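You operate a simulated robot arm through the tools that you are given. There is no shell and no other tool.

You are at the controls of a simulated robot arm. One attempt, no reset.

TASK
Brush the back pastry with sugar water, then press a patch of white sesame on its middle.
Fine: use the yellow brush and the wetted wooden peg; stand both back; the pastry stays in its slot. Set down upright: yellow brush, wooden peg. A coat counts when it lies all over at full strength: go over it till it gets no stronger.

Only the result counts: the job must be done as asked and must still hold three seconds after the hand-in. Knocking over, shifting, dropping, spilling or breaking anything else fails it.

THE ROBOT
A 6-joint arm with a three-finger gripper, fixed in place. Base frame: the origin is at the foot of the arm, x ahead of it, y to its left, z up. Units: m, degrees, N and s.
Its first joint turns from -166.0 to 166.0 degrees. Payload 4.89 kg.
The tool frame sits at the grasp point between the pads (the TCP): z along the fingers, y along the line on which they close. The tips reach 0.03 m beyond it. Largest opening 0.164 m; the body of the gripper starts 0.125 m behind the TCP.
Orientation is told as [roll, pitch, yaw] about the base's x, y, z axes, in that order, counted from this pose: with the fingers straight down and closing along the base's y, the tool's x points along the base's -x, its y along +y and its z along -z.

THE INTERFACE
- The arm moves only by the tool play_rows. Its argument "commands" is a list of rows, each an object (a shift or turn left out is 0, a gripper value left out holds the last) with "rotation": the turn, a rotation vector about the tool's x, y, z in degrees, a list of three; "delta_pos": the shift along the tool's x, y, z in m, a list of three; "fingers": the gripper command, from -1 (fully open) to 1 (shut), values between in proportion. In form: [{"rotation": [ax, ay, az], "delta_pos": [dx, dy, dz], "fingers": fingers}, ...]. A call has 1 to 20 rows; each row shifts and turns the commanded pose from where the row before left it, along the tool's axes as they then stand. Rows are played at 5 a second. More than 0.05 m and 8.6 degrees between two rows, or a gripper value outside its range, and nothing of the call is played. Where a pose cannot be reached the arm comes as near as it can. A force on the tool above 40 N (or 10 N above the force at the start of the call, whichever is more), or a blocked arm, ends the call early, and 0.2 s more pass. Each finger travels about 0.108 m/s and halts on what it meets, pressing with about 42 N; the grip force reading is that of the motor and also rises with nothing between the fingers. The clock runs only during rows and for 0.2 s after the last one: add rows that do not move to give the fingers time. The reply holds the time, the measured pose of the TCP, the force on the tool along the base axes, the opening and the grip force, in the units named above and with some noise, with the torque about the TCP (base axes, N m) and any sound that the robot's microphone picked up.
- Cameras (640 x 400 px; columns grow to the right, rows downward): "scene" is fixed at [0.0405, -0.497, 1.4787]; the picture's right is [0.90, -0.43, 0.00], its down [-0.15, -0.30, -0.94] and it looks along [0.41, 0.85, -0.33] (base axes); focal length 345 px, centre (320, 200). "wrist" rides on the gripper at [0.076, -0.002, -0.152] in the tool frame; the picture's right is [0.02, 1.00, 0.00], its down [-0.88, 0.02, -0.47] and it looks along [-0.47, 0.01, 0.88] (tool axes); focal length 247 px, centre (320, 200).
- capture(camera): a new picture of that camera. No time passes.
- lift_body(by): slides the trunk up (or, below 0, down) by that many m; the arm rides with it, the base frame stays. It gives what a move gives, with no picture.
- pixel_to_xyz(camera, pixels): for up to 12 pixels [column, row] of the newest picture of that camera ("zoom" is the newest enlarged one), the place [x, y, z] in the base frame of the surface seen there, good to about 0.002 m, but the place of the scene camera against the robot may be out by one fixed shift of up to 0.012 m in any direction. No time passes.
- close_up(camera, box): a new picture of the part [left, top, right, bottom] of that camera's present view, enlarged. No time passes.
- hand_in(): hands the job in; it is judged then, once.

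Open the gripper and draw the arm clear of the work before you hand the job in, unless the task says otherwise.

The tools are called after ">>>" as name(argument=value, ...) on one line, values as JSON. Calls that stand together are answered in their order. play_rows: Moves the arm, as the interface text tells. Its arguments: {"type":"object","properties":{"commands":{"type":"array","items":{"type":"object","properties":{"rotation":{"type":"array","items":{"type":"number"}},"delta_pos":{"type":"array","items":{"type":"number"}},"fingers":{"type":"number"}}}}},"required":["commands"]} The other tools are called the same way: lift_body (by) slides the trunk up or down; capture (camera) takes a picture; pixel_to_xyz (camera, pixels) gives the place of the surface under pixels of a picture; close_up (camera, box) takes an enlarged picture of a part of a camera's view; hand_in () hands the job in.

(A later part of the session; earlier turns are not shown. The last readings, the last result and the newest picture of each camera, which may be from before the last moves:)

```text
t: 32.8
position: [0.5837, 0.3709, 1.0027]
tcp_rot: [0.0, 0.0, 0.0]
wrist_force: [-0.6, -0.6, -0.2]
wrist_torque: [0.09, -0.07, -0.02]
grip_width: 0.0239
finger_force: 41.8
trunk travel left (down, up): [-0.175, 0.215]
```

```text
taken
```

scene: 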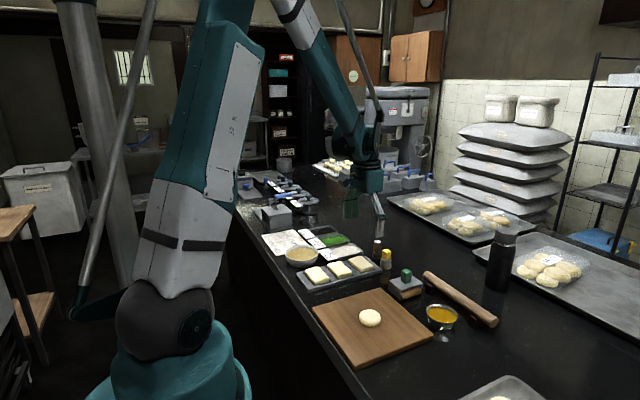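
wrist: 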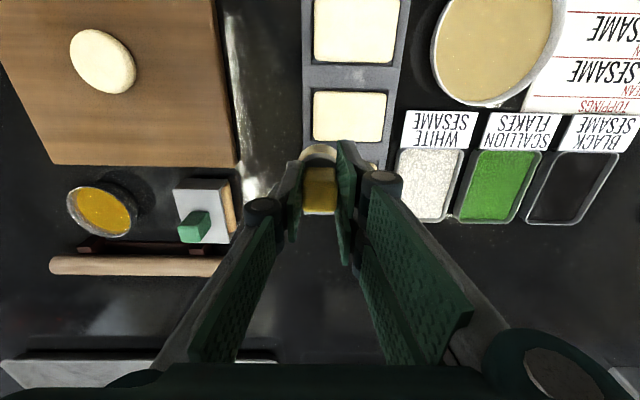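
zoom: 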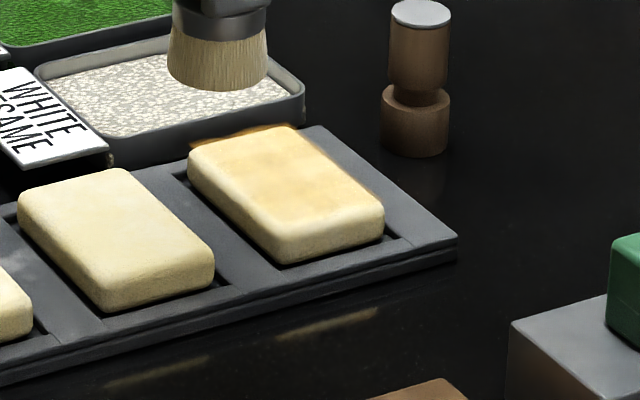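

The coat shows but patchy. I'll take a close reference view from this standoff so later ones can be compared, then reload the brush and go over again.

>>> close_up(camera="scene", box=[354, 252, 386, 275])

```text
16.00 times, centred on (370, 264) of scene
```

zoom: 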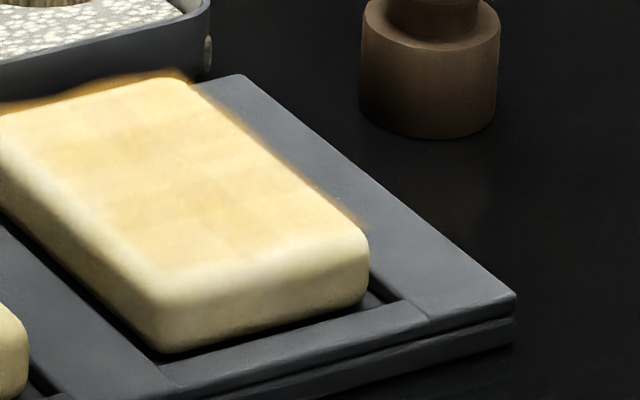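

Front (-y) end and the near edge are weaker. Going back to the bowl to reload, dipping only until light contact this time.

>>> play_rows(commands=[{"delta_pos": [0.0105, 0.0187, 0]}, {"delta_pos": [0.0184, 0.0316, 0]}, {"delta_pos": [0.0184, 0.0316, 0]}, {"delta_pos": [0.0184, 0.0316, 0]}, {"delta_pos": [0.0184, 0.0316, 0]}, {"delta_pos": [0.0184, 0.0316, 0]}, {}, {"delta_pos": [0, 0, 0.03]}, {"delta_pos": [0, 0, 0.03]}, {"delta_pos": [0, 0, 0.02]}, {"delta_pos": [0, 0, 0.0017]}, {}])

>>> play_rows(commands=[{"delta_pos": [0, 0, 0.001]}, {}])

>>> play_rows(commands=[{"delta_pos": [0, 0, 0.001]}, {}])

>>> close_up(camera="scene", box=[260, 220, 340, 280])

```text
t: 35.4
position: [0.4801, 0.5476, 0.9198]
tcp_rot: [0.1, -0.1, 0.0]
wrist_force: [0.2, -0.4, -1.6]
wrist_torque: [-0.02, 0.01, 0.0]
grip_width: 0.0242
finger_force: 42.1
trunk travel left (down, up): [-0.175, 0.215]
```

```text
t: 36.0
position: [0.4799, 0.5475, 0.9202]
tcp_rot: [0.0, 0.0, 0.0]
wrist_force: [0.7, 0.6, 0.0]
wrist_torque: [0.03, 0.0, -0.03]
grip_width: 0.0242
finger_force: 42.3
trunk travel left (down, up): [-0.175, 0.215]
```

```text
t: 36.6
position: [0.4795, 0.5486, 0.9198]
tcp_rot: [-0.1, 0.0, 0.0]
wrist_force: [0.3, -0.1, -0.4]
wrist_torque: [0.0, -0.02, 0.0]
grip_width: 0.0241
finger_force: 42.4
trunk travel left (down, up): [-0.175, 0.215]
```

```text
6.67 times, centred on (300, 250) of scene
```

zoom: 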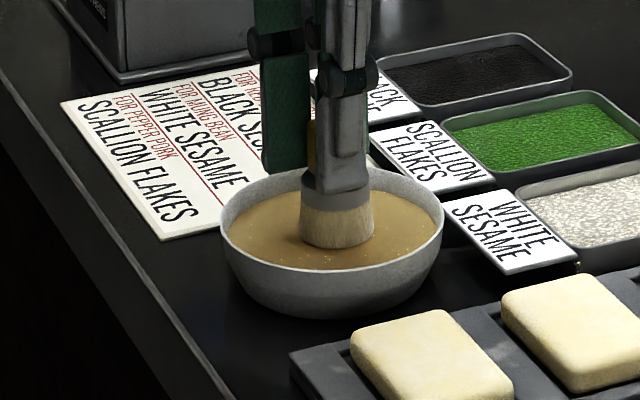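

At TCP z≈0.918 still free; one more millimetre and a short dwell to soak the bristles.

>>> play_rows(commands=[{"delta_pos": [0, 0, 0.001]}, {}, {}, {}, {}])

```text
t: 37.8
position: [0.4795, 0.5482, 0.92]
tcp_rot: [0.0, 0.0, -0.1]
wrist_force: [0.5, 0.1, 1.5]
wrist_torque: [0.0, 0.03, -0.02]
grip_width: 0.0241
finger_force: 42.1
trunk travel left (down, up): [-0.175, 0.215]
```

Light contact (1.5 N) - the brush is wetted. Lifting and going to the pastry's +y end, near lane, then lowering to contact.

>>> play_rows(commands=[{"delta_pos": [0, 0, -0.01]}, {"delta_pos": [0, 0, -0.02]}, {"delta_pos": [0, 0, -0.02]}, {}, {"delta_pos": [-0.0297, -0.02, 0]}, {"delta_pos": [-0.0297, -0.022, 0]}, {"delta_pos": [-0.0297, -0.022, 0]}, {"delta_pos": [-0.0297, -0.022, 0]}, {"delta_pos": [-0.0297, -0.0237, 0]}, {}, {"delta_pos": [0, 0, 0.02]}, {"delta_pos": [0, 0, 0.02]}, {"delta_pos": [0, 0, 0.004]}, {}])

>>> play_rows(commands=[{"delta_pos": [0, 0, 0.001]}, {}])

>>> play_rows(commands=[{"delta_pos": [0, 0, 0.0007]}, {}])

```text
t: 40.8
position: [0.6295, 0.4377, 0.9236]
tcp_rot: [0.0, 0.2, 0.0]
wrist_force: [0.4, 0.3, -1.1]
wrist_torque: [0.0, 0.01, -0.03]
grip_width: 0.0239
finger_force: 41.7
trunk travel left (down, up): [-0.175, 0.215]
```

```text
t: 41.4
position: [0.6284, 0.4376, 0.922]
tcp_rot: [0.0, 0.0, 0.0]
wrist_force: [0.7, -0.2, -0.1]
wrist_torque: [0.02, -0.02, -0.01]
grip_width: 0.024
finger_force: 42.0
trunk travel left (down, up): [-0.175, 0.215]
```

```text
t: 42.0
position: [0.6277, 0.4363, 0.9229]
tcp_rot: [0.0, -0.1, 0.1]
wrist_force: [0.8, 1.3, 7.5]
wrist_torque: [0.08, 0.01, -0.02]
grip_width: 0.024
finger_force: 42.3
trunk travel left (down, up): [-0.175, 0.215]
```

7.5 N of contact. Stroking the near lane toward -y while lowering slightly, and checking the force at the far end.

>>> play_rows(commands=[{"delta_pos": [0, -0.0175, 0.0001]}, {"delta_pos": [0, -0.0175, 0.0001]}, {"delta_pos": [0, -0.0175, 0.0002]}, {"delta_pos": [0, -0.0125, 0.0002]}, {}])

>>> play_rows(commands=[{"delta_pos": [0, 0, 0.0004]}, {}])

>>> close_up(camera="scene", box=[345, 240, 385, 275])

```text
t: 43.2
position: [0.6277, 0.3728, 0.9209]
tcp_rot: [0.0, 0.0, 0.0]
wrist_force: [0.5, 3.9, 22.9]
wrist_torque: [0.26, -0.02, -0.02]
grip_width: 0.0241
finger_force: 41.8
trunk travel left (down, up): [-0.175, 0.215]
```

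```text
t: 43.8
position: [0.6275, 0.3718, 0.9216]
tcp_rot: [0.0, -0.1, 0.0]
wrist_force: [-0.6, -0.4, 24.5]
wrist_torque: [0.06, 0.06, 0.0]
grip_width: 0.0242
finger_force: 42.3
trunk travel left (down, up): [-0.175, 0.215]
```

```text
11.43 times, centred on (365, 258) of scene
```

zoom: 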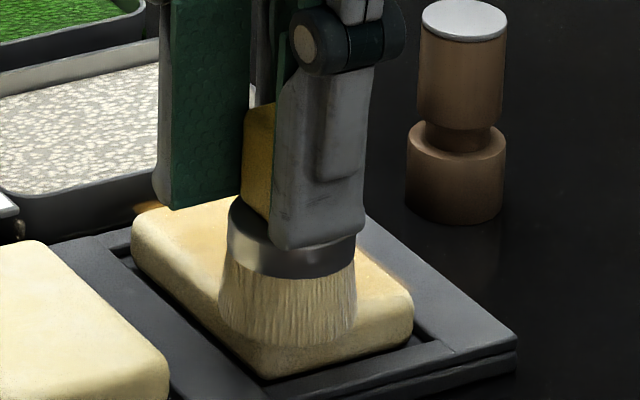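

Force is 24 N at this end; easing up 0.7 mm and continuing with full strokes in all three lanes.

>>> play_rows(commands=[{"delta_pos": [0, 0, -0.0007]}, {"delta_pos": [0, 0.0175, 0]}, {"delta_pos": [0, 0.0175, 0]}, {"delta_pos": [0, 0.0175, 0]}, {"delta_pos": [0, 0.0175, 0]}, {"delta_pos": [-0.014, 0, 0]}, {"delta_pos": [0, -0.0175, 0]}, {"delta_pos": [0, -0.0175, 0]}, {"delta_pos": [0, -0.0175, 0]}, {"delta_pos": [0, -0.0175, 0]}, {"delta_pos": [-0.014, 0, 0]}, {"delta_pos": [0, 0.0175, 0]}, {"delta_pos": [0, 0.0175, 0]}, {"delta_pos": [0, 0.0175, 0]}, {"delta_pos": [0, 0.0175, 0]}, {}])

>>> close_up(camera="scene", box=[345, 240, 385, 275])

```text
t: 47.2
position: [0.656, 0.4436, 0.9235]
tcp_rot: [0.0, 0.0, -0.1]
wrist_force: [0.5, 0.2, -0.2]
wrist_torque: [-0.02, 0.02, 0.01]
grip_width: 0.024
finger_force: 42.1
trunk travel left (down, up): [-0.175, 0.215]
```

```text
11.43 times, centred on (365, 258) of scene
```

zoom: 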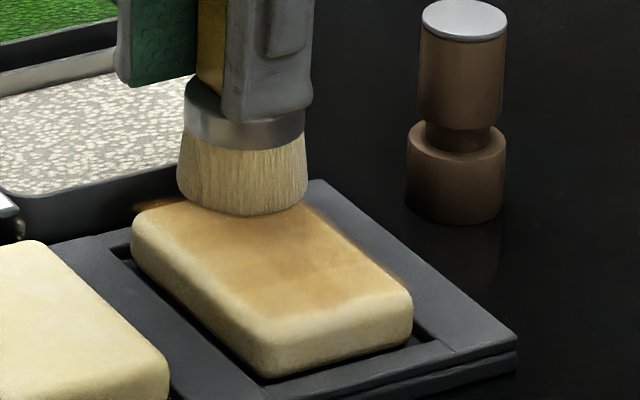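

Force zero in the far lane (x≈0.656), so I lower until contact there and stroke that lane both ways.

>>> play_rows(commands=[{"delta_pos": [0, 0, 0.0006]}, {}])

>>> play_rows(commands=[{"delta_pos": [0, 0, 0.0005]}, {}])

```text
t: 47.8
position: [0.655, 0.4436, 0.9221]
tcp_rot: [-0.1, 0.0, 0.0]
wrist_force: [-0.6, 0.9, 2.5]
wrist_torque: [0.06, 0.08, 0.0]
grip_width: 0.0241
finger_force: 41.9
trunk travel left (down, up): [-0.175, 0.215]
```

```text
t: 48.4
position: [0.6563, 0.4436, 0.9211]
tcp_rot: [0.1, 0.0, -0.1]
wrist_force: [0.1, 1.4, 15.5]
wrist_torque: [0.01, 0.03, 0.04]
grip_width: 0.0242
finger_force: 42.0
trunk travel left (down, up): [-0.175, 0.215]
```

15 N contact. Stroke the far lane to -y and check.

>>> play_rows(commands=[{"delta_pos": [0, -0.0175, 0]}, {"delta_pos": [0, -0.0175, 0]}, {"delta_pos": [0, -0.0175, 0]}, {"delta_pos": [0, -0.0175, 0]}, {}])

>>> close_up(camera="scene", box=[345, 240, 385, 275])

```text
t: 49.6
position: [0.6557, 0.3731, 0.9221]
tcp_rot: [0.0, 0.0, 0.0]
wrist_force: [-2.3, -0.1, 7.6]
wrist_torque: [-0.09, 0.16, 0.01]
grip_width: 0.0241
finger_force: 41.5
trunk travel left (down, up): [-0.175, 0.215]
```

```text
11.43 times, centred on (365, 258) of scene
```

zoom: 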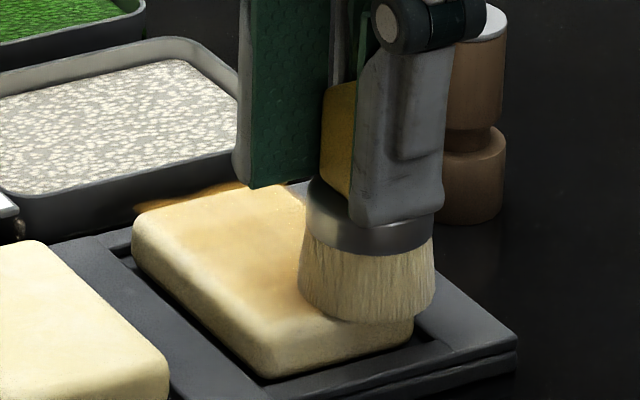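

Contact held (7.6 N). Next: far lane back +y, middle lane −y, near lane +y, rising slightly for each lane toward the near side.

>>> play_rows(commands=[{"delta_pos": [0, 0.0175, 0]}, {"delta_pos": [0, 0.0175, 0]}, {"delta_pos": [0, 0.0175, 0]}, {"delta_pos": [0, 0.0175, 0]}, {"delta_pos": [0.014, 0, -0.0004]}, {"delta_pos": [0, -0.0175, 0]}, {"delta_pos": [0, -0.0175, 0]}, {"delta_pos": [0, -0.0175, 0]}, {"delta_pos": [0, -0.0175, 0]}, {}])

>>> play_rows(commands=[{"delta_pos": [0.014, 0, -0.0004]}, {"delta_pos": [0, 0.0175, 0]}, {"delta_pos": [0, 0.0175, 0]}, {"delta_pos": [0, 0.0175, 0]}, {"delta_pos": [0, 0.0175, 0]}, {"delta_pos": [0, -0.0175, 0]}, {"delta_pos": [0, -0.0175, 0]}, {"delta_pos": [0, -0.0175, 0]}, {"delta_pos": [0, -0.0175, 0]}, {}])

```text
t: 51.8
position: [0.6408, 0.3739, 0.9216]
tcp_rot: [0.0, 0.0, 0.1]
wrist_force: [0.1, 4.5, 16.9]
wrist_torque: [0.18, 0.03, 0.01]
grip_width: 0.0241
finger_force: 41.8
trunk travel left (down, up): [-0.175, 0.215]
```

```text
t: 54.0
position: [0.6281, 0.3712, 0.9209]
tcp_rot: [0.0, 0.0, 0.0]
wrist_force: [-0.3, -1.2, 1.2]
wrist_torque: [-0.09, -0.01, 0.02]
grip_width: 0.024
finger_force: 42.0
trunk travel left (down, up): [-0.175, 0.215]
```

Lifting off again to compare with the earlier reference view.

>>> play_rows(commands=[{"delta_pos": [0, 0, -0.03]}, {"delta_pos": [0, 0, -0.03]}, {"delta_pos": [0.03, 0, -0.02]}, {"delta_pos": [0.016, 0, 0]}, {}])

>>> close_up(camera="scene", box=[354, 252, 386, 275])

>>> close_up(camera="scene", box=[335, 240, 395, 290])

```text
t: 55.2
position: [0.5807, 0.3729, 1.002]
tcp_rot: [0.0, 0.0, 0.0]
wrist_force: [-0.4, 0.5, 0.0]
wrist_torque: [0.07, -0.05, 0.01]
grip_width: 0.024
finger_force: 42.4
trunk travel left (down, up): [-0.175, 0.215]
```

```text
16.00 times, centred on (370, 264) of scene
```

zoom: 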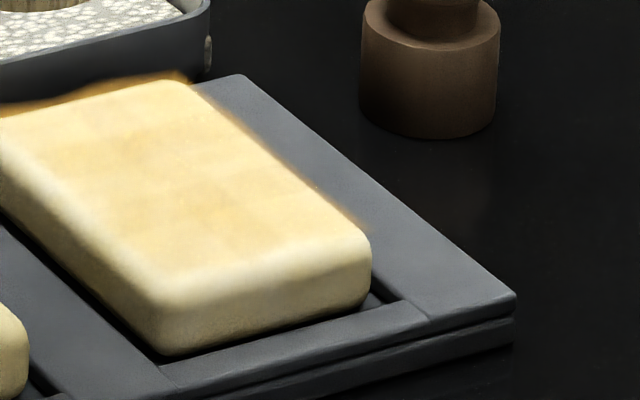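

```text
8.00 times, centred on (365, 265) of scene
```

zoom: 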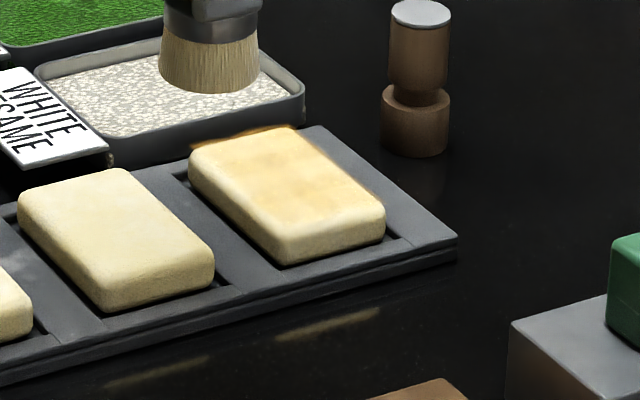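

Let me view the coat from above with the wrist camera: moving so the pastry appears above the held brush in the wrist picture.

>>> play_rows(commands=[{"delta_pos": [-0.035, 0.012, 0]}, {"delta_pos": [-0.035, 0.012, 0]}, {"delta_pos": [-0.035, 0.011, 0]}, {}])

>>> capture(camera="wrist")

>>> close_up(camera="wrist", box=[260, 60, 380, 140])

```text
t: 56.2
position: [0.6862, 0.4073, 1.0025]
tcp_rot: [0.1, 0.0, 0.0]
wrist_force: [0.3, 0.5, -0.1]
wrist_torque: [-0.09, 0.09, 0.03]
grip_width: 0.0242
finger_force: 42.2
trunk travel left (down, up): [-0.175, 0.215]
```

```text
taken
```

wrist: 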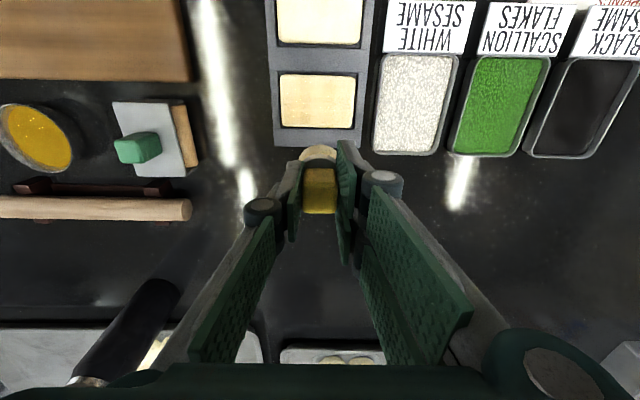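

```text
5.00 times, centred on (320, 100) of wrist
```

zoom: 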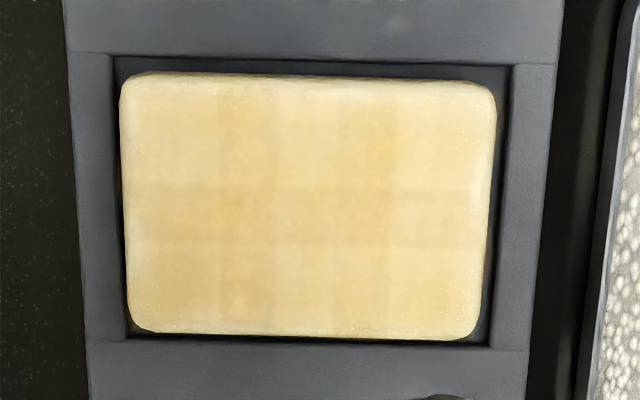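

The top view shows the coat as uneven cells: darker around cols 215–275 and 335–390, weaker at both ends. More passes needed; I reload the brush first.

>>> play_rows(commands=[{"delta_pos": [0.0275, 0.0197, 0]}, {"delta_pos": [0.03, 0.02, 0]}, {"delta_pos": [0.03, 0.02, 0]}, {"delta_pos": [0.03, 0.02, 0]}, {"delta_pos": [0.03, 0.02, 0]}, {"delta_pos": [0.03, 0.02, 0]}, {"delta_pos": [0.03, 0.02, 0]}, {}, {"delta_pos": [0, 0, 0.03]}, {"delta_pos": [0, 0, 0.03]}, {"delta_pos": [0, 0, 0.018]}, {"delta_pos": [0, 0, 0.0055]}, {}, {}, {}, {}])

>>> play_rows(commands=[{"delta_pos": [0, 0, -0.01]}, {"delta_pos": [0, 0, -0.02]}, {"delta_pos": [0, 0, -0.0198]}, {}, {"delta_pos": [-0.0297, -0.02, 0]}, {"delta_pos": [-0.0297, -0.022, 0]}, {"delta_pos": [-0.0297, -0.022, 0]}, {"delta_pos": [-0.0297, -0.022, 0]}, {"delta_pos": [-0.0297, -0.0187, 0]}, {}, {"delta_pos": [0, 0, 0.02]}, {"delta_pos": [0, 0, 0.02]}, {"delta_pos": [0, 0, 0.004]}, {}])

>>> play_rows(commands=[{"delta_pos": [0, 0, 0.0016]}, {}])

```text
t: 59.6
position: [0.4796, 0.5472, 0.9171]
tcp_rot: [0.0, 0.1, 0.0]
wrist_force: [-1.2, -1.6, 7.9]
wrist_torque: [-0.07, 0.15, 0.01]
grip_width: 0.024
finger_force: 42.0
trunk travel left (down, up): [-0.175, 0.215]
```

```text
t: 62.6
position: [0.628, 0.443, 0.9235]
tcp_rot: [0.0, 0.1, -0.1]
wrist_force: [0.2, -0.2, -0.7]
wrist_torque: [-0.04, 0.03, 0.01]
grip_width: 0.0239
finger_force: 42.4
trunk travel left (down, up): [-0.175, 0.215]
```

```text
t: 63.2
position: [0.6268, 0.4421, 0.9236]
tcp_rot: [0.0, 0.0, 0.0]
wrist_force: [0.0, 0.3, -0.3]
wrist_torque: [0.03, 0.04, 0.01]
grip_width: 0.0242
finger_force: 42.1
trunk travel left (down, up): [-0.175, 0.215]
```

No contact yet at 0.9214; lowering a bit more to touch.

>>> play_rows(commands=[{"delta_pos": [0, 0, 0.0006]}, {}])

>>> play_rows(commands=[{"delta_pos": [0, 0, 0.0005]}, {}])

```text
t: 63.8
position: [0.627, 0.442, 0.9217]
tcp_rot: [-0.1, 0.0, 0.1]
wrist_force: [-0.7, 1.3, 0.5]
wrist_torque: [0.02, 0.02, -0.01]
grip_width: 0.0239
finger_force: 42.2
trunk travel left (down, up): [-0.175, 0.215]
```

```text
t: 64.4
position: [0.6273, 0.4433, 0.9223]
tcp_rot: [0.0, 0.0, -0.1]
wrist_force: [0.7, -0.9, 0.3]
wrist_torque: [-0.01, 0.01, -0.01]
grip_width: 0.0242
finger_force: 42.0
trunk travel left (down, up): [-0.175, 0.215]
```

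Still free; continue in half-millimetre steps.

>>> play_rows(commands=[{"delta_pos": [0, 0, 0.0005]}, {}])

>>> play_rows(commands=[{"delta_pos": [0, 0, 0.0005]}, {}])

```text
t: 65.0
position: [0.6271, 0.4423, 0.9217]
tcp_rot: [0.1, 0.0, 0.0]
wrist_force: [0.0, -0.6, 2.0]
wrist_torque: [-0.04, 0.01, 0.02]
grip_width: 0.024
finger_force: 41.8
trunk travel left (down, up): [-0.175, 0.215]
```

```text
t: 65.6
position: [0.6271, 0.4422, 0.9211]
tcp_rot: [0.0, -0.1, -0.1]
wrist_force: [-0.2, -0.1, 6.7]
wrist_torque: [0.02, -0.03, -0.01]
grip_width: 0.0237
finger_force: 41.8
trunk travel left (down, up): [-0.175, 0.215]
```

Contact at 6.7 N. Now a long raster: near lane −y/+y, and check force at the end.

>>> play_rows(commands=[{"delta_pos": [0, -0.0175, 0]}, {"delta_pos": [0, -0.0175, 0]}, {"delta_pos": [0, -0.0175, 0]}, {"delta_pos": [0, -0.0175, 0]}, {}])

>>> play_rows(commands=[{"delta_pos": [0, 0.0175, 0]}, {"delta_pos": [0, 0.0175, 0]}, {"delta_pos": [0, 0.0175, 0]}, {"delta_pos": [0, 0.0175, 0]}, {"delta_pos": [-0.014, 0, 0.0002]}, {"delta_pos": [0, -0.0175, 0]}, {"delta_pos": [0, -0.0175, 0]}, {"delta_pos": [0, -0.0175, 0]}, {"delta_pos": [0, -0.0175, 0]}, {}])

```text
t: 66.8
position: [0.6258, 0.3709, 0.9204]
tcp_rot: [0.0, 0.0, 0.0]
wrist_force: [0.0, 1.9, 14.0]
wrist_torque: [0.21, -0.05, 0.05]
grip_width: 0.0241
finger_force: 41.7
trunk travel left (down, up): [-0.175, 0.215]
```

```text
t: 68.4
position: [0.6412, 0.4132, 0.9201]
tcp_rot: [0.1, -0.1, 0.0]
wrist_force: [-2.3, -1.6, 22.5]
wrist_torque: [-0.26, 0.13, -0.03]
grip_width: 0.024
finger_force: 41.9
trunk travel left (down, up): [-0.175, 0.215]
stopped in row 7: the force on the tool passed its limit at 44 N (the readings are from after the stop); the commanded pose is now the measured one
```

The force limit tripped mid-stroke (44 N at the middle): the pastry top is domed ~1 mm, so strokes should follow an arc. Easing up 0.8 mm and checking.

>>> play_rows(commands=[{"delta_pos": [0, 0, -0.0008]}, {}])

>>> play_rows(commands=[{"delta_pos": [0, -0.0155, 0]}, {"delta_pos": [0, -0.0155, 0.0005]}, {"delta_pos": [0, -0.011, 0.0005]}, {}])

```text
t: 69.0
position: [0.6434, 0.4131, 0.9207]
tcp_rot: [0.1, -0.1, 0.0]
wrist_force: [-3.2, -0.4, 14.2]
wrist_torque: [-0.12, 0.22, -0.01]
grip_width: 0.0239
finger_force: 42.1
trunk travel left (down, up): [-0.175, 0.215]
```

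```text
t: 70.0
position: [0.6431, 0.3715, 0.9197]
tcp_rot: [0.1, -0.1, -0.1]
wrist_force: [-0.5, 3.5, 20.5]
wrist_torque: [0.34, 0.01, 0.0]
grip_width: 0.0238
finger_force: 42.1
trunk travel left (down, up): [-0.175, 0.215]
```

20 N at this end. Now an arc-shaped stroke back +y, then the far lane, with slight rise at the middle.

>>> play_rows(commands=[{"delta_pos": [0, 0, -0.0004]}, {"delta_pos": [0, 0.0175, -0.0006]}, {"delta_pos": [0, 0.0175, -0.0003]}, {"delta_pos": [0, 0.0175, 0.0003]}, {"delta_pos": [0, 0.0175, 0.0006]}, {}])

>>> play_rows(commands=[{"delta_pos": [-0.014, 0, 0.0003]}, {"delta_pos": [0, -0.0175, -0.0006]}, {"delta_pos": [0, -0.0175, -0.0003]}, {"delta_pos": [0, -0.0175, 0.0003]}, {"delta_pos": [0, -0.0175, 0.0006]}, {}])

```text
t: 71.4
position: [0.642, 0.442, 0.92]
tcp_rot: [0.1, 0.1, -0.1]
wrist_force: [1.7, -2.0, 8.5]
wrist_torque: [-0.2, -0.13, -0.04]
grip_width: 0.024
finger_force: 41.8
trunk travel left (down, up): [-0.175, 0.215]
```

```text
t: 72.8
position: [0.6552, 0.3694, 0.9213]
tcp_rot: [0.1, -0.1, 0.0]
wrist_force: [0.1, 5.3, 21.4]
wrist_torque: [0.33, -0.02, 0.0]
grip_width: 0.0242
finger_force: 42.1
trunk travel left (down, up): [-0.175, 0.215]
```

Good contact. Continue: far lane +y, middle lane −y, near lane +y, all arced.

>>> play_rows(commands=[{"delta_pos": [0, 0, -0.0005]}, {"delta_pos": [0, 0.0175, -0.0006]}, {"delta_pos": [0, 0.0175, -0.0003]}, {"delta_pos": [0, 0.0175, 0.0003]}, {"delta_pos": [0, 0.0175, 0.0006]}, {"delta_pos": [0.014, 0, -0.0002]}, {"delta_pos": [0, -0.0175, -0.0006]}, {"delta_pos": [0, -0.0175, -0.0003]}, {"delta_pos": [0, -0.0175, 0.0003]}, {"delta_pos": [0, -0.0175, 0.0006]}, {}])

>>> play_rows(commands=[{"delta_pos": [0.014, 0, 0]}, {"delta_pos": [0, 0.0175, -0.0006]}, {"delta_pos": [0, 0.0175, -0.0003]}, {"delta_pos": [0, 0.0175, 0.0003]}, {"delta_pos": [0, 0.0175, 0.0006]}, {}])

```text
t: 75.2
position: [0.6413, 0.3709, 0.9204]
tcp_rot: [0.1, -0.1, -0.1]
wrist_force: [0.1, 4.7, 22.3]
wrist_torque: [0.46, 0.0, 0.04]
grip_width: 0.0238
finger_force: 42.1
trunk travel left (down, up): [-0.175, 0.215]
```

```text
t: 76.6
position: [0.6284, 0.4404, 0.9207]
tcp_rot: [0.1, -0.1, 0.0]
wrist_force: [0.3, -2.4, 11.7]
wrist_torque: [-0.15, -0.16, -0.02]
grip_width: 0.0243
finger_force: 42.1
trunk travel left (down, up): [-0.175, 0.215]
```

Contact stays 10–20 N. One more perimeter round: near lane −y, across the −y end and back, far lane +y, across the +y end; then lift for a look.

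>>> play_rows(commands=[{"delta_pos": [0, -0.0175, -0.0005]}, {"delta_pos": [0, -0.0175, -0.0003]}, {"delta_pos": [0, -0.0175, 0.0003]}, {"delta_pos": [0, -0.0175, 0.0003]}, {"delta_pos": [-0.014, 0, 0]}, {"delta_pos": [-0.014, 0, 0.0002]}, {"delta_pos": [0.014, 0, -0.0002]}, {"delta_pos": [-0.014, 0, 0.0002]}, {"delta_pos": [0, 0.0175, -0.0005]}, {"delta_pos": [0, 0.0175, -0.0003]}, {"delta_pos": [0, 0.0175, 0.0004]}, {"delta_pos": [0, 0.0175, 0.0006]}, {"delta_pos": [0.014, 0, -0.0001]}, {"delta_pos": [0.014, 0, 0]}, {"delta_pos": [-0.014, 0, 0]}, {}])

>>> play_rows(commands=[{"delta_pos": [0, 0, -0.02]}, {"delta_pos": [0, 0, -0.03]}, {"delta_pos": [0, 0, -0.03]}, {"delta_pos": [-0.025, -0.02, 0]}, {"delta_pos": [-0.02, -0.015, 0]}, {}])

>>> close_up(camera="wrist", box=[260, 60, 380, 140])

```text
t: 80.0
position: [0.6413, 0.4404, 0.9207]
tcp_rot: [0.0, -0.1, 0.1]
wrist_force: [-12.1, 3.0, 27.2]
wrist_torque: [0.11, 0.62, 0.01]
grip_width: 0.024
finger_force: 41.8
trunk travel left (down, up): [-0.175, 0.215]
```

```text
t: 81.4
position: [0.6877, 0.4057, 1.0007]
tcp_rot: [0.2, 0.0, 0.0]
wrist_force: [1.3, 0.1, -0.7]
wrist_torque: [-0.02, 0.03, -0.02]
grip_width: 0.0239
finger_force: 42.2
trunk travel left (down, up): [-0.175, 0.215]
```

```text
5.00 times, centred on (320, 100) of wrist
```

zoom: 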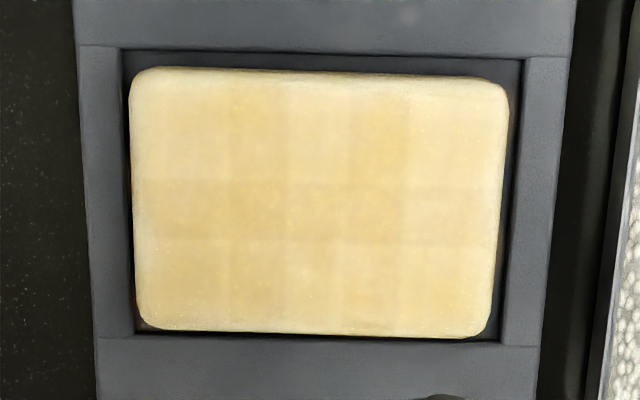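

The coat is denser but still banded (middle row darker, end cells lighter). Let me see the scene view too for comparison, before reloading.

>>> close_up(camera="scene", box=[345, 245, 390, 280])

```text
11.43 times, centred on (368, 262) of scene
```

zoom: 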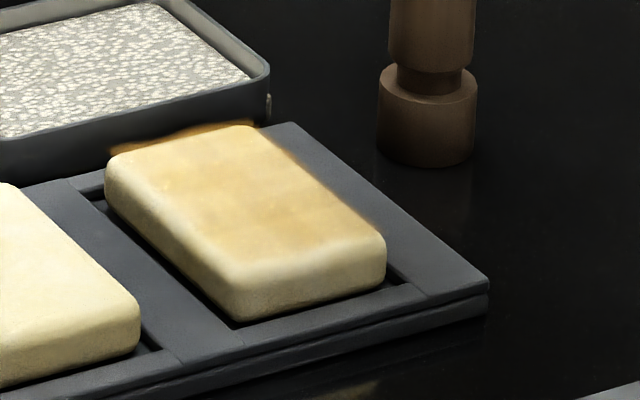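

Reloading the brush in the bowl again, then returning to the near lane at the +y end.

>>> play_rows(commands=[{"delta_pos": [0.0265, 0.0216, 0]}, {"delta_pos": [0.03, 0.02, 0]}, {"delta_pos": [0.03, 0.02, 0]}, {"delta_pos": [0.03, 0.02, 0]}, {"delta_pos": [0.03, 0.02, 0]}, {"delta_pos": [0.03, 0.02, 0]}, {"delta_pos": [0.03, 0.02, 0]}, {}, {"delta_pos": [0, 0, 0.03]}, {"delta_pos": [0, 0, 0.03]}, {"delta_pos": [0, 0, 0.018]}, {"delta_pos": [0, 0, 0.004]}, {}, {}, {}, {}])

>>> play_rows(commands=[{"delta_pos": [0, 0, -0.01]}, {"delta_pos": [0, 0, -0.02]}, {"delta_pos": [0, 0, -0.02]}, {}, {"delta_pos": [-0.0295, -0.02, 0]}, {"delta_pos": [-0.0295, -0.022, 0]}, {"delta_pos": [-0.0295, -0.022, 0]}, {"delta_pos": [-0.0295, -0.022, 0]}, {"delta_pos": [-0.0295, -0.0206, 0]}, {}, {"delta_pos": [0, 0, 0.02]}, {"delta_pos": [0, 0, 0.02]}, {"delta_pos": [0, 0, 0.006]}, {}])

>>> play_rows(commands=[{"delta_pos": [0, 0, 0.0015]}, {}])

```text
t: 84.8
position: [0.48, 0.5476, 0.9168]
tcp_rot: [0.0, 0.0, 0.0]
wrist_force: [-0.1, 0.0, -0.4]
wrist_torque: [0.02, -0.01, 0.01]
grip_width: 0.0238
finger_force: 41.7
trunk travel left (down, up): [-0.175, 0.215]
```

```text
t: 87.8
position: [0.6299, 0.4421, 0.9204]
tcp_rot: [0.2, 0.0, 0.0]
wrist_force: [0.3, -0.3, 1.7]
wrist_torque: [-0.03, 0.04, -0.01]
grip_width: 0.0242
finger_force: 41.5
trunk travel left (down, up): [-0.175, 0.215]
```

```text
t: 88.4
position: [0.6298, 0.4407, 0.9197]
tcp_rot: [0.0, -0.2, 0.0]
wrist_force: [4.0, 5.4, 25.2]
wrist_torque: [0.22, -0.54, 0.06]
grip_width: 0.0242
finger_force: 41.9
trunk travel left (down, up): [-0.175, 0.215]
```

25 N here, easing up 0.8 mm, then slower arced strokes over near, middle and far lanes.

>>> play_rows(commands=[{"delta_pos": [0, 0, -0.0009]}, {"delta_pos": [0, -0.0117, -0.0004]}, {"delta_pos": [0, -0.0117, -0.0003]}, {"delta_pos": [0, -0.0117, -0.0002]}, {"delta_pos": [0, -0.0117, 0.0002]}, {"delta_pos": [0, -0.0117, 0.0003]}, {"delta_pos": [0, -0.0115, 0.0003]}, {"delta_pos": [-0.01, 0, 0]}, {"delta_pos": [0, 0.0117, -0.0003]}, {"delta_pos": [0, 0.0117, -0.0003]}, {"delta_pos": [0, 0.0117, -0.0002]}, {"delta_pos": [0, 0.0117, 0.0002]}, {"delta_pos": [0, 0.0117, 0.0003]}, {"delta_pos": [0, 0.0115, 0.0004]}, {}])

>>> play_rows(commands=[{"delta_pos": [-0.01, 0, 0]}, {"delta_pos": [0, -0.0117, -0.0004]}, {"delta_pos": [0, -0.0117, -0.0003]}, {"delta_pos": [0, -0.0117, -0.0002]}, {"delta_pos": [0, -0.0117, 0.0002]}, {"delta_pos": [0, -0.0117, 0.0003]}, {"delta_pos": [0, -0.0115, 0.0003]}, {"delta_pos": [-0.01, 0, 0.0002]}, {"delta_pos": [0, 0.0117, -0.0003]}, {"delta_pos": [0, 0.0117, -0.0003]}, {"delta_pos": [0, 0.0117, -0.0002]}, {"delta_pos": [0, 0.0117, 0.0002]}, {"delta_pos": [0, 0.0117, 0.0003]}, {"delta_pos": [0, 0.0115, 0.0004]}, {}])

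>>> close_up(camera="scene", box=[345, 240, 385, 275])

```text
t: 91.6
position: [0.6397, 0.4409, 0.9218]
tcp_rot: [0.1, -0.1, 0.0]
wrist_force: [-0.5, -0.3, -0.9]
wrist_torque: [0.02, 0.01, 0.03]
grip_width: 0.0239
finger_force: 41.7
trunk travel left (down, up): [-0.175, 0.215]
```

```text
t: 94.8
position: [0.6563, 0.441, 0.9206]
tcp_rot: [0.2, 0.0, 0.0]
wrist_force: [-0.5, -0.6, 3.8]
wrist_torque: [-0.07, 0.05, 0.01]
grip_width: 0.024
finger_force: 41.9
trunk travel left (down, up): [-0.175, 0.215]
```

```text
11.43 times, centred on (365, 258) of scene
```

zoom: 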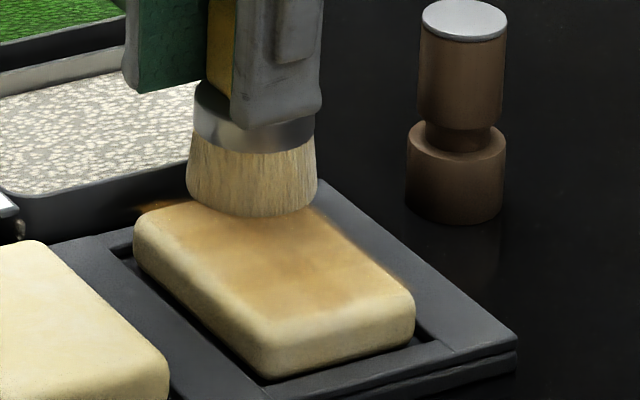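

Contact ~4 N at the far lane, +y end. Pressing 0.5 mm more and running the far lane back, then middle and near lanes again.

>>> play_rows(commands=[{"delta_pos": [0, 0, 0.0005]}, {"delta_pos": [0, -0.0117, -0.0004]}, {"delta_pos": [0, -0.0117, -0.0003]}, {"delta_pos": [0, -0.0117, -0.0002]}, {"delta_pos": [0, -0.0117, 0.0002]}, {"delta_pos": [0, -0.0117, 0.0003]}, {"delta_pos": [0, -0.0115, 0.0004]}, {"delta_pos": [0.01, 0, 0]}, {"delta_pos": [0.01, 0, 0]}, {"delta_pos": [0.01, 0, 0]}, {}])

>>> play_rows(commands=[{"delta_pos": [0, 0.0117, -0.0003]}, {"delta_pos": [0, 0.0117, -0.0003]}, {"delta_pos": [0, 0.0117, -0.0002]}, {"delta_pos": [0, 0.0117, 0.0002]}, {"delta_pos": [0, 0.0117, 0.0003]}, {"delta_pos": [0, 0.0115, 0.0004]}, {}])

```text
t: 97.2
position: [0.6282, 0.3707, 0.92]
tcp_rot: [0.1, 0.0, 0.0]
wrist_force: [5.2, -1.3, 21.9]
wrist_torque: [0.09, -0.39, -0.07]
grip_width: 0.0241
finger_force: 41.9
trunk travel left (down, up): [-0.175, 0.215]
```

```text
t: 98.8
position: [0.6277, 0.4417, 0.921]
tcp_rot: [0.1, 0.0, -0.1]
wrist_force: [0.1, 0.1, 3.4]
wrist_torque: [0.02, 0.0, 0.02]
grip_width: 0.024
finger_force: 41.9
trunk travel left (down, up): [-0.175, 0.215]
```

Now lift to the same top-view standoff as before to compare the coat.

>>> play_rows(commands=[{"delta_pos": [0, 0, -0.02]}, {"delta_pos": [0, 0, -0.03]}, {"delta_pos": [0, 0, -0.03]}, {"delta_pos": [-0.03, -0.02, 0]}, {"delta_pos": [-0.03, -0.015, 0]}, {}])

>>> close_up(camera="wrist", box=[260, 60, 380, 140])

>>> close_up(camera="scene", box=[345, 245, 390, 280])

```text
t: 100.2
position: [0.6868, 0.4064, 0.9976]
tcp_rot: [0.1, 0.0, 0.0]
wrist_force: [0.9, 0.6, -0.6]
wrist_torque: [-0.06, 0.06, -0.03]
grip_width: 0.024
finger_force: 41.8
trunk travel left (down, up): [-0.175, 0.215]
```

```text
5.00 times, centred on (320, 100) of wrist
```

zoom: 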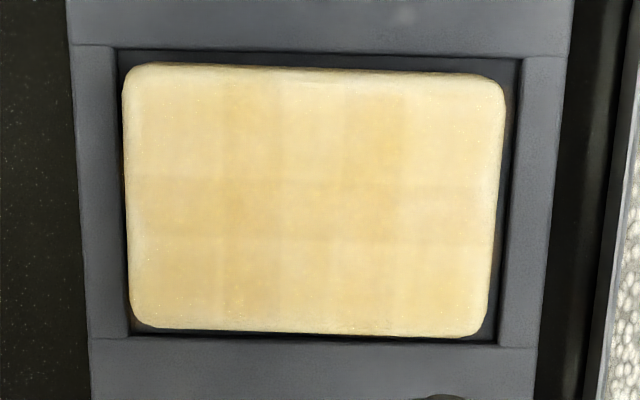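

```text
11.43 times, centred on (368, 262) of scene
```

zoom: 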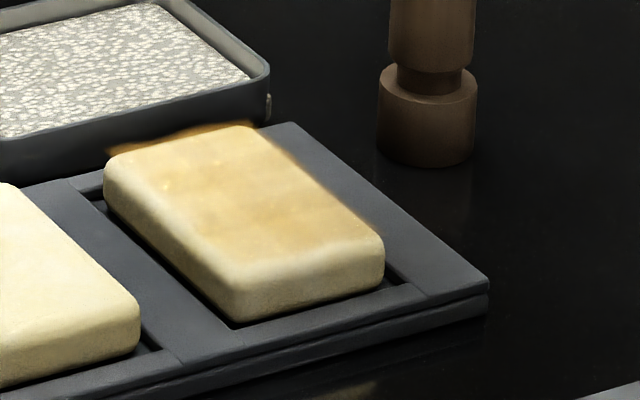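

The banding (cols 220–275, 345–405; row 180–243) is identical in all pictures, so it looks like overlap of the six coat patches; overall strength is still creeping up. Another reload and full pass to be sure it's saturated.

>>> play_rows(commands=[{"delta_pos": [0.0275, 0.0216, 0]}, {"delta_pos": [0.03, 0.02, 0]}, {"delta_pos": [0.03, 0.02, 0]}, {"delta_pos": [0.03, 0.02, 0]}, {"delta_pos": [0.03, 0.02, 0]}, {"delta_pos": [0.03, 0.02, 0]}, {"delta_pos": [0.03, 0.02, 0]}, {}, {"delta_pos": [0, 0, 0.03]}, {"delta_pos": [0, 0, 0.03]}, {"delta_pos": [0, 0, 0.018]}, {"delta_pos": [0, 0, 0.0052]}, {}, {}, {}, {}])

>>> play_rows(commands=[{"delta_pos": [0, 0, -0.01]}, {"delta_pos": [0, 0, -0.02]}, {"delta_pos": [0, 0, -0.02]}, {}, {"delta_pos": [-0.0295, -0.02, 0]}, {"delta_pos": [-0.0295, -0.022, 0]}, {"delta_pos": [-0.0295, -0.022, 0]}, {"delta_pos": [-0.0295, -0.022, 0]}, {"delta_pos": [-0.0295, -0.0206, 0]}, {}, {"delta_pos": [0, 0, 0.02]}, {"delta_pos": [0, 0, 0.02]}, {"delta_pos": [0, 0, 0.005]}, {}])

>>> play_rows(commands=[{"delta_pos": [0, 0, 0.0008]}, {}])

```text
t: 103.6
position: [0.4805, 0.5467, 0.9167]
tcp_rot: [0.1, -0.1, 0.0]
wrist_force: [-0.7, -1.7, 7.4]
wrist_torque: [-0.04, 0.07, -0.02]
grip_width: 0.0243
finger_force: 41.8
trunk travel left (down, up): [-0.175, 0.215]
```

```text
t: 106.6
position: [0.6298, 0.4407, 0.9218]
tcp_rot: [0.1, 0.0, 0.0]
wrist_force: [0.2, 0.1, -1.1]
wrist_torque: [-0.02, 0.02, -0.05]
grip_width: 0.024
finger_force: 41.7
trunk travel left (down, up): [-0.175, 0.215]
```

```text
t: 107.2
position: [0.6297, 0.4404, 0.9206]
tcp_rot: [0.1, 0.1, 0.0]
wrist_force: [0.3, 0.0, -0.4]
wrist_torque: [-0.01, 0.0, 0.0]
grip_width: 0.0241
finger_force: 42.2
trunk travel left (down, up): [-0.175, 0.215]
```

Lowering a little more until contact, then stroking.

>>> play_rows(commands=[{"delta_pos": [0, 0, 0.0008]}, {}])

>>> play_rows(commands=[{"delta_pos": [0, -0.0117, -0.0004]}, {"delta_pos": [0, -0.0117, -0.0003]}, {"delta_pos": [0, -0.0117, -0.0002]}, {"delta_pos": [0, -0.0117, 0.0002]}, {"delta_pos": [0, -0.0117, 0.0003]}, {"delta_pos": [0, -0.0115, 0.0003]}, {}])

```text
t: 107.8
position: [0.6284, 0.4402, 0.9217]
tcp_rot: [0.2, -0.1, 0.0]
wrist_force: [0.1, 0.2, -0.5]
wrist_torque: [0.0, 0.01, 0.01]
grip_width: 0.024
finger_force: 42.1
trunk travel left (down, up): [-0.175, 0.215]
```

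```text
t: 109.4
position: [0.6279, 0.3717, 0.9209]
tcp_rot: [0.0, -0.1, 0.0]
wrist_force: [0.0, 1.2, 7.7]
wrist_torque: [0.09, -0.01, 0.0]
grip_width: 0.024
finger_force: 42.2
trunk travel left (down, up): [-0.175, 0.215]
```

Contact 7.7 N. Continuing with the remaining lanes, pressing a little deeper at the +y end.

>>> play_rows(commands=[{"delta_pos": [0, 0, 0.0002]}, {"delta_pos": [0, 0.0117, -0.0002]}, {"delta_pos": [0, 0.0117, -0.0002]}, {"delta_pos": [0, 0.0117, 0]}, {"delta_pos": [0, 0.0117, 0.0002]}, {"delta_pos": [0, 0.0117, 0.0003]}, {"delta_pos": [0, 0.0115, 0.0006]}, {"delta_pos": [-0.01, 0, 0]}, {"delta_pos": [0, -0.0117, -0.0006]}, {"delta_pos": [0, -0.0117, -0.0003]}, {"delta_pos": [0, -0.0117, -0.0002]}, {"delta_pos": [0, -0.0117, 0]}, {"delta_pos": [0, -0.0117, 0.0002]}, {"delta_pos": [0, -0.0115, 0.0002]}, {}])

>>> play_rows(commands=[{"delta_pos": [-0.01, 0, 0.0001]}, {"delta_pos": [0, 0.0117, -0.0002]}, {"delta_pos": [0, 0.0117, -0.0002]}, {"delta_pos": [0, 0.0117, 0]}, {"delta_pos": [0, 0.0117, 0.0002]}, {"delta_pos": [0, 0.0117, 0.0003]}, {"delta_pos": [0, 0.0115, 0.0006]}, {"delta_pos": [-0.01, 0, 0.0001]}, {"delta_pos": [0, -0.0117, -0.0006]}, {"delta_pos": [0, -0.0117, -0.0003]}, {"delta_pos": [0, -0.0117, -0.0002]}, {"delta_pos": [0, -0.0117, 0]}, {"delta_pos": [0, -0.0117, 0.0002]}, {"delta_pos": [0, -0.0115, 0.0002]}, {}])

>>> play_rows(commands=[{"delta_pos": [0, 0.0117, -0.0002]}, {"delta_pos": [0, 0.0117, -0.0002]}, {"delta_pos": [0, 0.0117, 0]}, {"delta_pos": [0, 0.0117, 0.0002]}, {"delta_pos": [0, 0.0117, 0.0003]}, {"delta_pos": [0, 0.0115, 0.0006]}, {}])

>>> close_up(camera="scene", box=[345, 240, 385, 275])

```text
t: 112.6
position: [0.6384, 0.3704, 0.9214]
tcp_rot: [0.0, -0.1, -0.1]
wrist_force: [0.7, 0.2, -0.6]
wrist_torque: [0.02, 0.04, 0.02]
grip_width: 0.0241
finger_force: 42.1
trunk travel left (down, up): [-0.175, 0.215]
```

```text
t: 115.8
position: [0.6566, 0.3723, 0.9201]
tcp_rot: [0.2, -0.1, 0.0]
wrist_force: [1.1, 5.4, 22.2]
wrist_torque: [0.32, 0.01, 0.01]
grip_width: 0.0242
finger_force: 42.3
trunk travel left (down, up): [-0.175, 0.215]
```

```text
t: 117.4
position: [0.6567, 0.4397, 0.9205]
tcp_rot: [0.2, -0.1, 0.0]
wrist_force: [-0.8, -9.6, 34.5]
wrist_torque: [-0.66, 0.1, 0.0]
grip_width: 0.0239
finger_force: 41.4
trunk travel left (down, up): [-0.175, 0.215]
```

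```text
11.43 times, centred on (365, 258) of scene
```

zoom: 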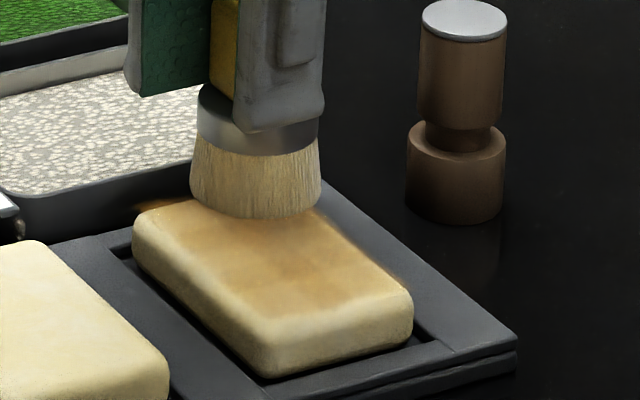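

Compared with the same view before (t=94.8), the tint has not visibly changed. Lifting for another top-down comparison.

>>> play_rows(commands=[{"delta_pos": [0, 0, -0.02]}, {"delta_pos": [0, 0, -0.03]}, {"delta_pos": [0, 0, -0.03]}, {"delta_pos": [-0.015, -0.02, 0]}, {"delta_pos": [-0.015, -0.015, 0]}, {}])

>>> close_up(camera="wrist", box=[260, 60, 380, 140])

>>> close_up(camera="scene", box=[345, 245, 390, 280])

```text
t: 118.8
position: [0.6885, 0.4066, 0.9991]
tcp_rot: [0.2, 0.0, 0.0]
wrist_force: [0.9, 0.8, 0.0]
wrist_torque: [-0.04, 0.0, 0.04]
grip_width: 0.0242
finger_force: 42.1
trunk travel left (down, up): [-0.175, 0.215]
```

```text
5.00 times, centred on (320, 100) of wrist
```

zoom: 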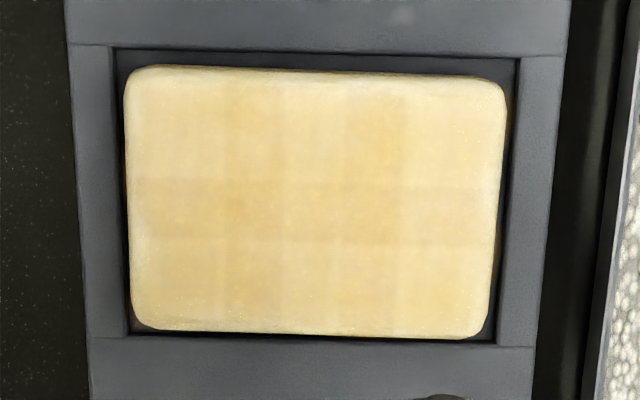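

```text
11.43 times, centred on (368, 262) of scene
```

zoom: 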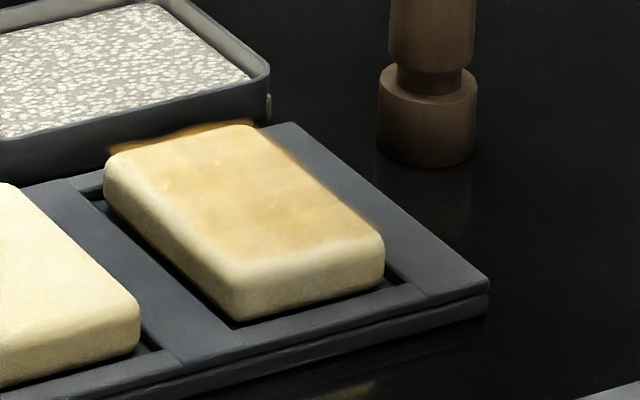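

Pattern looks the same as at t=100. The +y end (right side, cols 405–490) is a bit paler and contact there was lighter, so I'll do a dedicated pass on that end with firm contact to test for saturation.

>>> play_rows(commands=[{"delta_pos": [0.0286, 0.015, 0]}, {"delta_pos": [0.0286, 0.0148, 0]}, {"delta_pos": [0, 0, 0.03]}, {"delta_pos": [0, 0, 0.03]}, {"delta_pos": [0, 0, 0.018]}, {}])

>>> play_rows(commands=[{"delta_pos": [0, 0, 0.0008]}, {}])

>>> play_rows(commands=[{"delta_pos": [0, 0, 0.0006]}, {}])

```text
t: 120.2
position: [0.6304, 0.4368, 0.9219]
tcp_rot: [0.2, -0.1, -0.1]
wrist_force: [0.1, -0.1, -1.5]
wrist_torque: [-0.08, 0.06, -0.01]
grip_width: 0.024
finger_force: 42.4
trunk travel left (down, up): [-0.175, 0.215]
```

```text
t: 120.8
position: [0.6322, 0.4353, 0.9207]
tcp_rot: [0.1, 0.0, 0.1]
wrist_force: [0.4, -0.3, 3.4]
wrist_torque: [0.01, -0.09, -0.01]
grip_width: 0.024
finger_force: 41.7
trunk travel left (down, up): [-0.175, 0.215]
```

```text
t: 121.4
position: [0.6324, 0.4366, 0.9211]
tcp_rot: [0.1, -0.1, 0.1]
wrist_force: [0.7, 0.1, 9.8]
wrist_torque: [0.07, -0.14, 0.02]
grip_width: 0.0241
finger_force: 41.8
trunk travel left (down, up): [-0.175, 0.215]
```

Firm 10 N contact at the +y end. Cross-strokes in x over that end, back and forth, with small y shifts.

>>> play_rows(commands=[{"delta_pos": [-0.008, 0, 0]}, {"delta_pos": [-0.008, 0, 0.0001]}, {"delta_pos": [-0.008, 0, 0.0002]}, {"delta_pos": [0.008, 0, -0.0002]}, {"delta_pos": [0.008, 0, -0.0001]}, {"delta_pos": [0.008, 0, 0]}, {"delta_pos": [-0.008, 0, 0]}, {"delta_pos": [-0.008, 0, 0.0001]}, {"delta_pos": [-0.008, 0, 0.0002]}, {"delta_pos": [0, -0.012, -0.0004]}, {"delta_pos": [0.008, 0, -0.0002]}, {"delta_pos": [0.008, 0, -0.0001]}, {"delta_pos": [0.008, 0, 0]}, {"delta_pos": [0, 0.012, 0.0004]}, {"delta_pos": [-0.012, 0, 0.0001]}, {"delta_pos": [-0.012, 0, 0.0002]}, {}])

>>> play_rows(commands=[{"delta_pos": [0, 0, -0.02]}, {"delta_pos": [0, 0, -0.03]}, {"delta_pos": [0, 0, -0.0294]}, {"delta_pos": [-0.0165, -0.015, 0]}, {"delta_pos": [-0.0167, -0.0148, 0]}, {}])

>>> close_up(camera="wrist", box=[260, 60, 380, 140])

>>> close_up(camera="scene", box=[345, 245, 390, 280])

```text
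t: 125.0
position: [0.6541, 0.436, 0.9219]
tcp_rot: [0.2, -0.1, 0.0]
wrist_force: [-7.8, 1.7, 18.0]
wrist_torque: [0.08, 0.57, -0.02]
grip_width: 0.0242
finger_force: 41.8
trunk travel left (down, up): [-0.175, 0.215]
```

```text
t: 126.4
position: [0.6888, 0.405, 0.999]
tcp_rot: [0.2, -0.1, 0.0]
wrist_force: [0.3, 0.4, -0.5]
wrist_torque: [-0.03, -0.02, -0.01]
grip_width: 0.0239
finger_force: 41.6
trunk travel left (down, up): [-0.175, 0.215]
```

```text
5.00 times, centred on (320, 100) of wrist
```

zoom: 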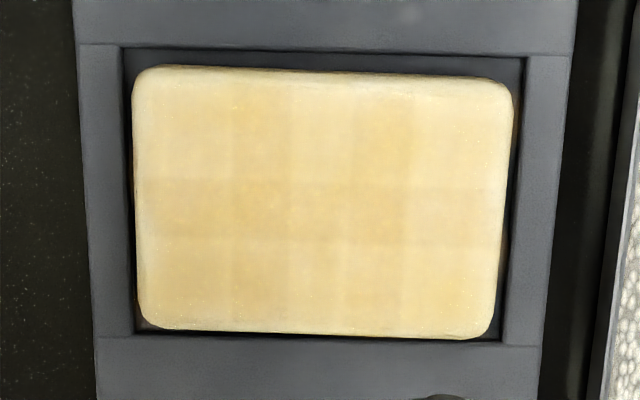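

```text
11.43 times, centred on (368, 262) of scene
```

zoom: 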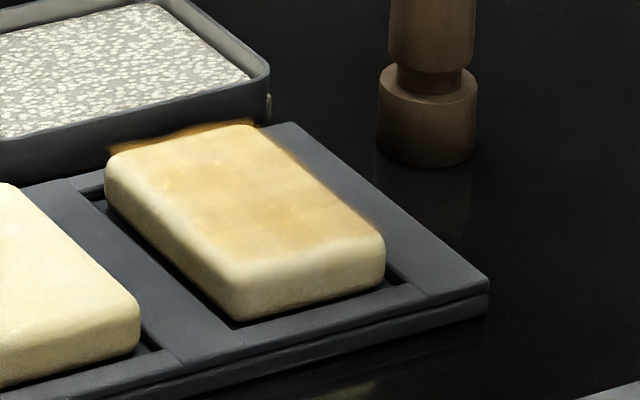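

No further change in tint, and the six patches look alike: the coat is saturated. Now return the brush to its original spot (TCP ≈ (0.732, 0.3785)).

>>> play_rows(commands=[{"delta_pos": [-0.0225, -0.0139, 0]}, {"delta_pos": [-0.0224, -0.0138, 0]}, {}, {"delta_pos": [0, 0, 0.03]}, {"delta_pos": [0, 0, 0.03]}, {"delta_pos": [0, 0, 0.03]}, {"delta_pos": [0, 0, 0.01]}, {}])

>>> play_rows(commands=[{"delta_pos": [0, 0, 0.002]}, {}])

>>> play_rows(commands=[{"delta_pos": [0, 0, 0.001]}, {}])

>>> capture(camera="wrist")

```text
t: 128.2
position: [0.7332, 0.3782, 0.8974]
tcp_rot: [0.1, 0.0, 0.1]
wrist_force: [-0.4, 0.2, -1.5]
wrist_torque: [-0.04, 0.1, 0.03]
grip_width: 0.0239
finger_force: 42.1
trunk travel left (down, up): [-0.175, 0.215]
```

```text
t: 128.8
position: [0.7333, 0.3775, 0.8965]
tcp_rot: [0.0, 0.0, 0.0]
wrist_force: [0.4, 0.6, -0.1]
wrist_torque: [0.01, 0.02, -0.01]
grip_width: 0.0239
finger_force: 42.2
trunk travel left (down, up): [-0.175, 0.215]
```

```text
t: 129.4
position: [0.7326, 0.3781, 0.8959]
tcp_rot: [0.0, -0.1, 0.0]
wrist_force: [-0.9, 0.0, -0.9]
wrist_torque: [0.01, 0.0, -0.03]
grip_width: 0.024
finger_force: 41.7
trunk travel left (down, up): [-0.175, 0.215]
```

```text
taken
```

wrist: 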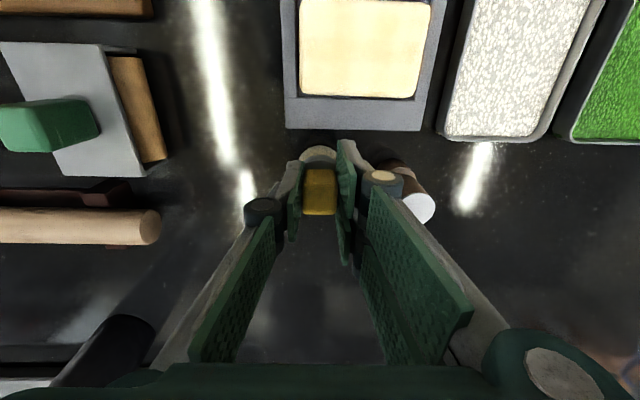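

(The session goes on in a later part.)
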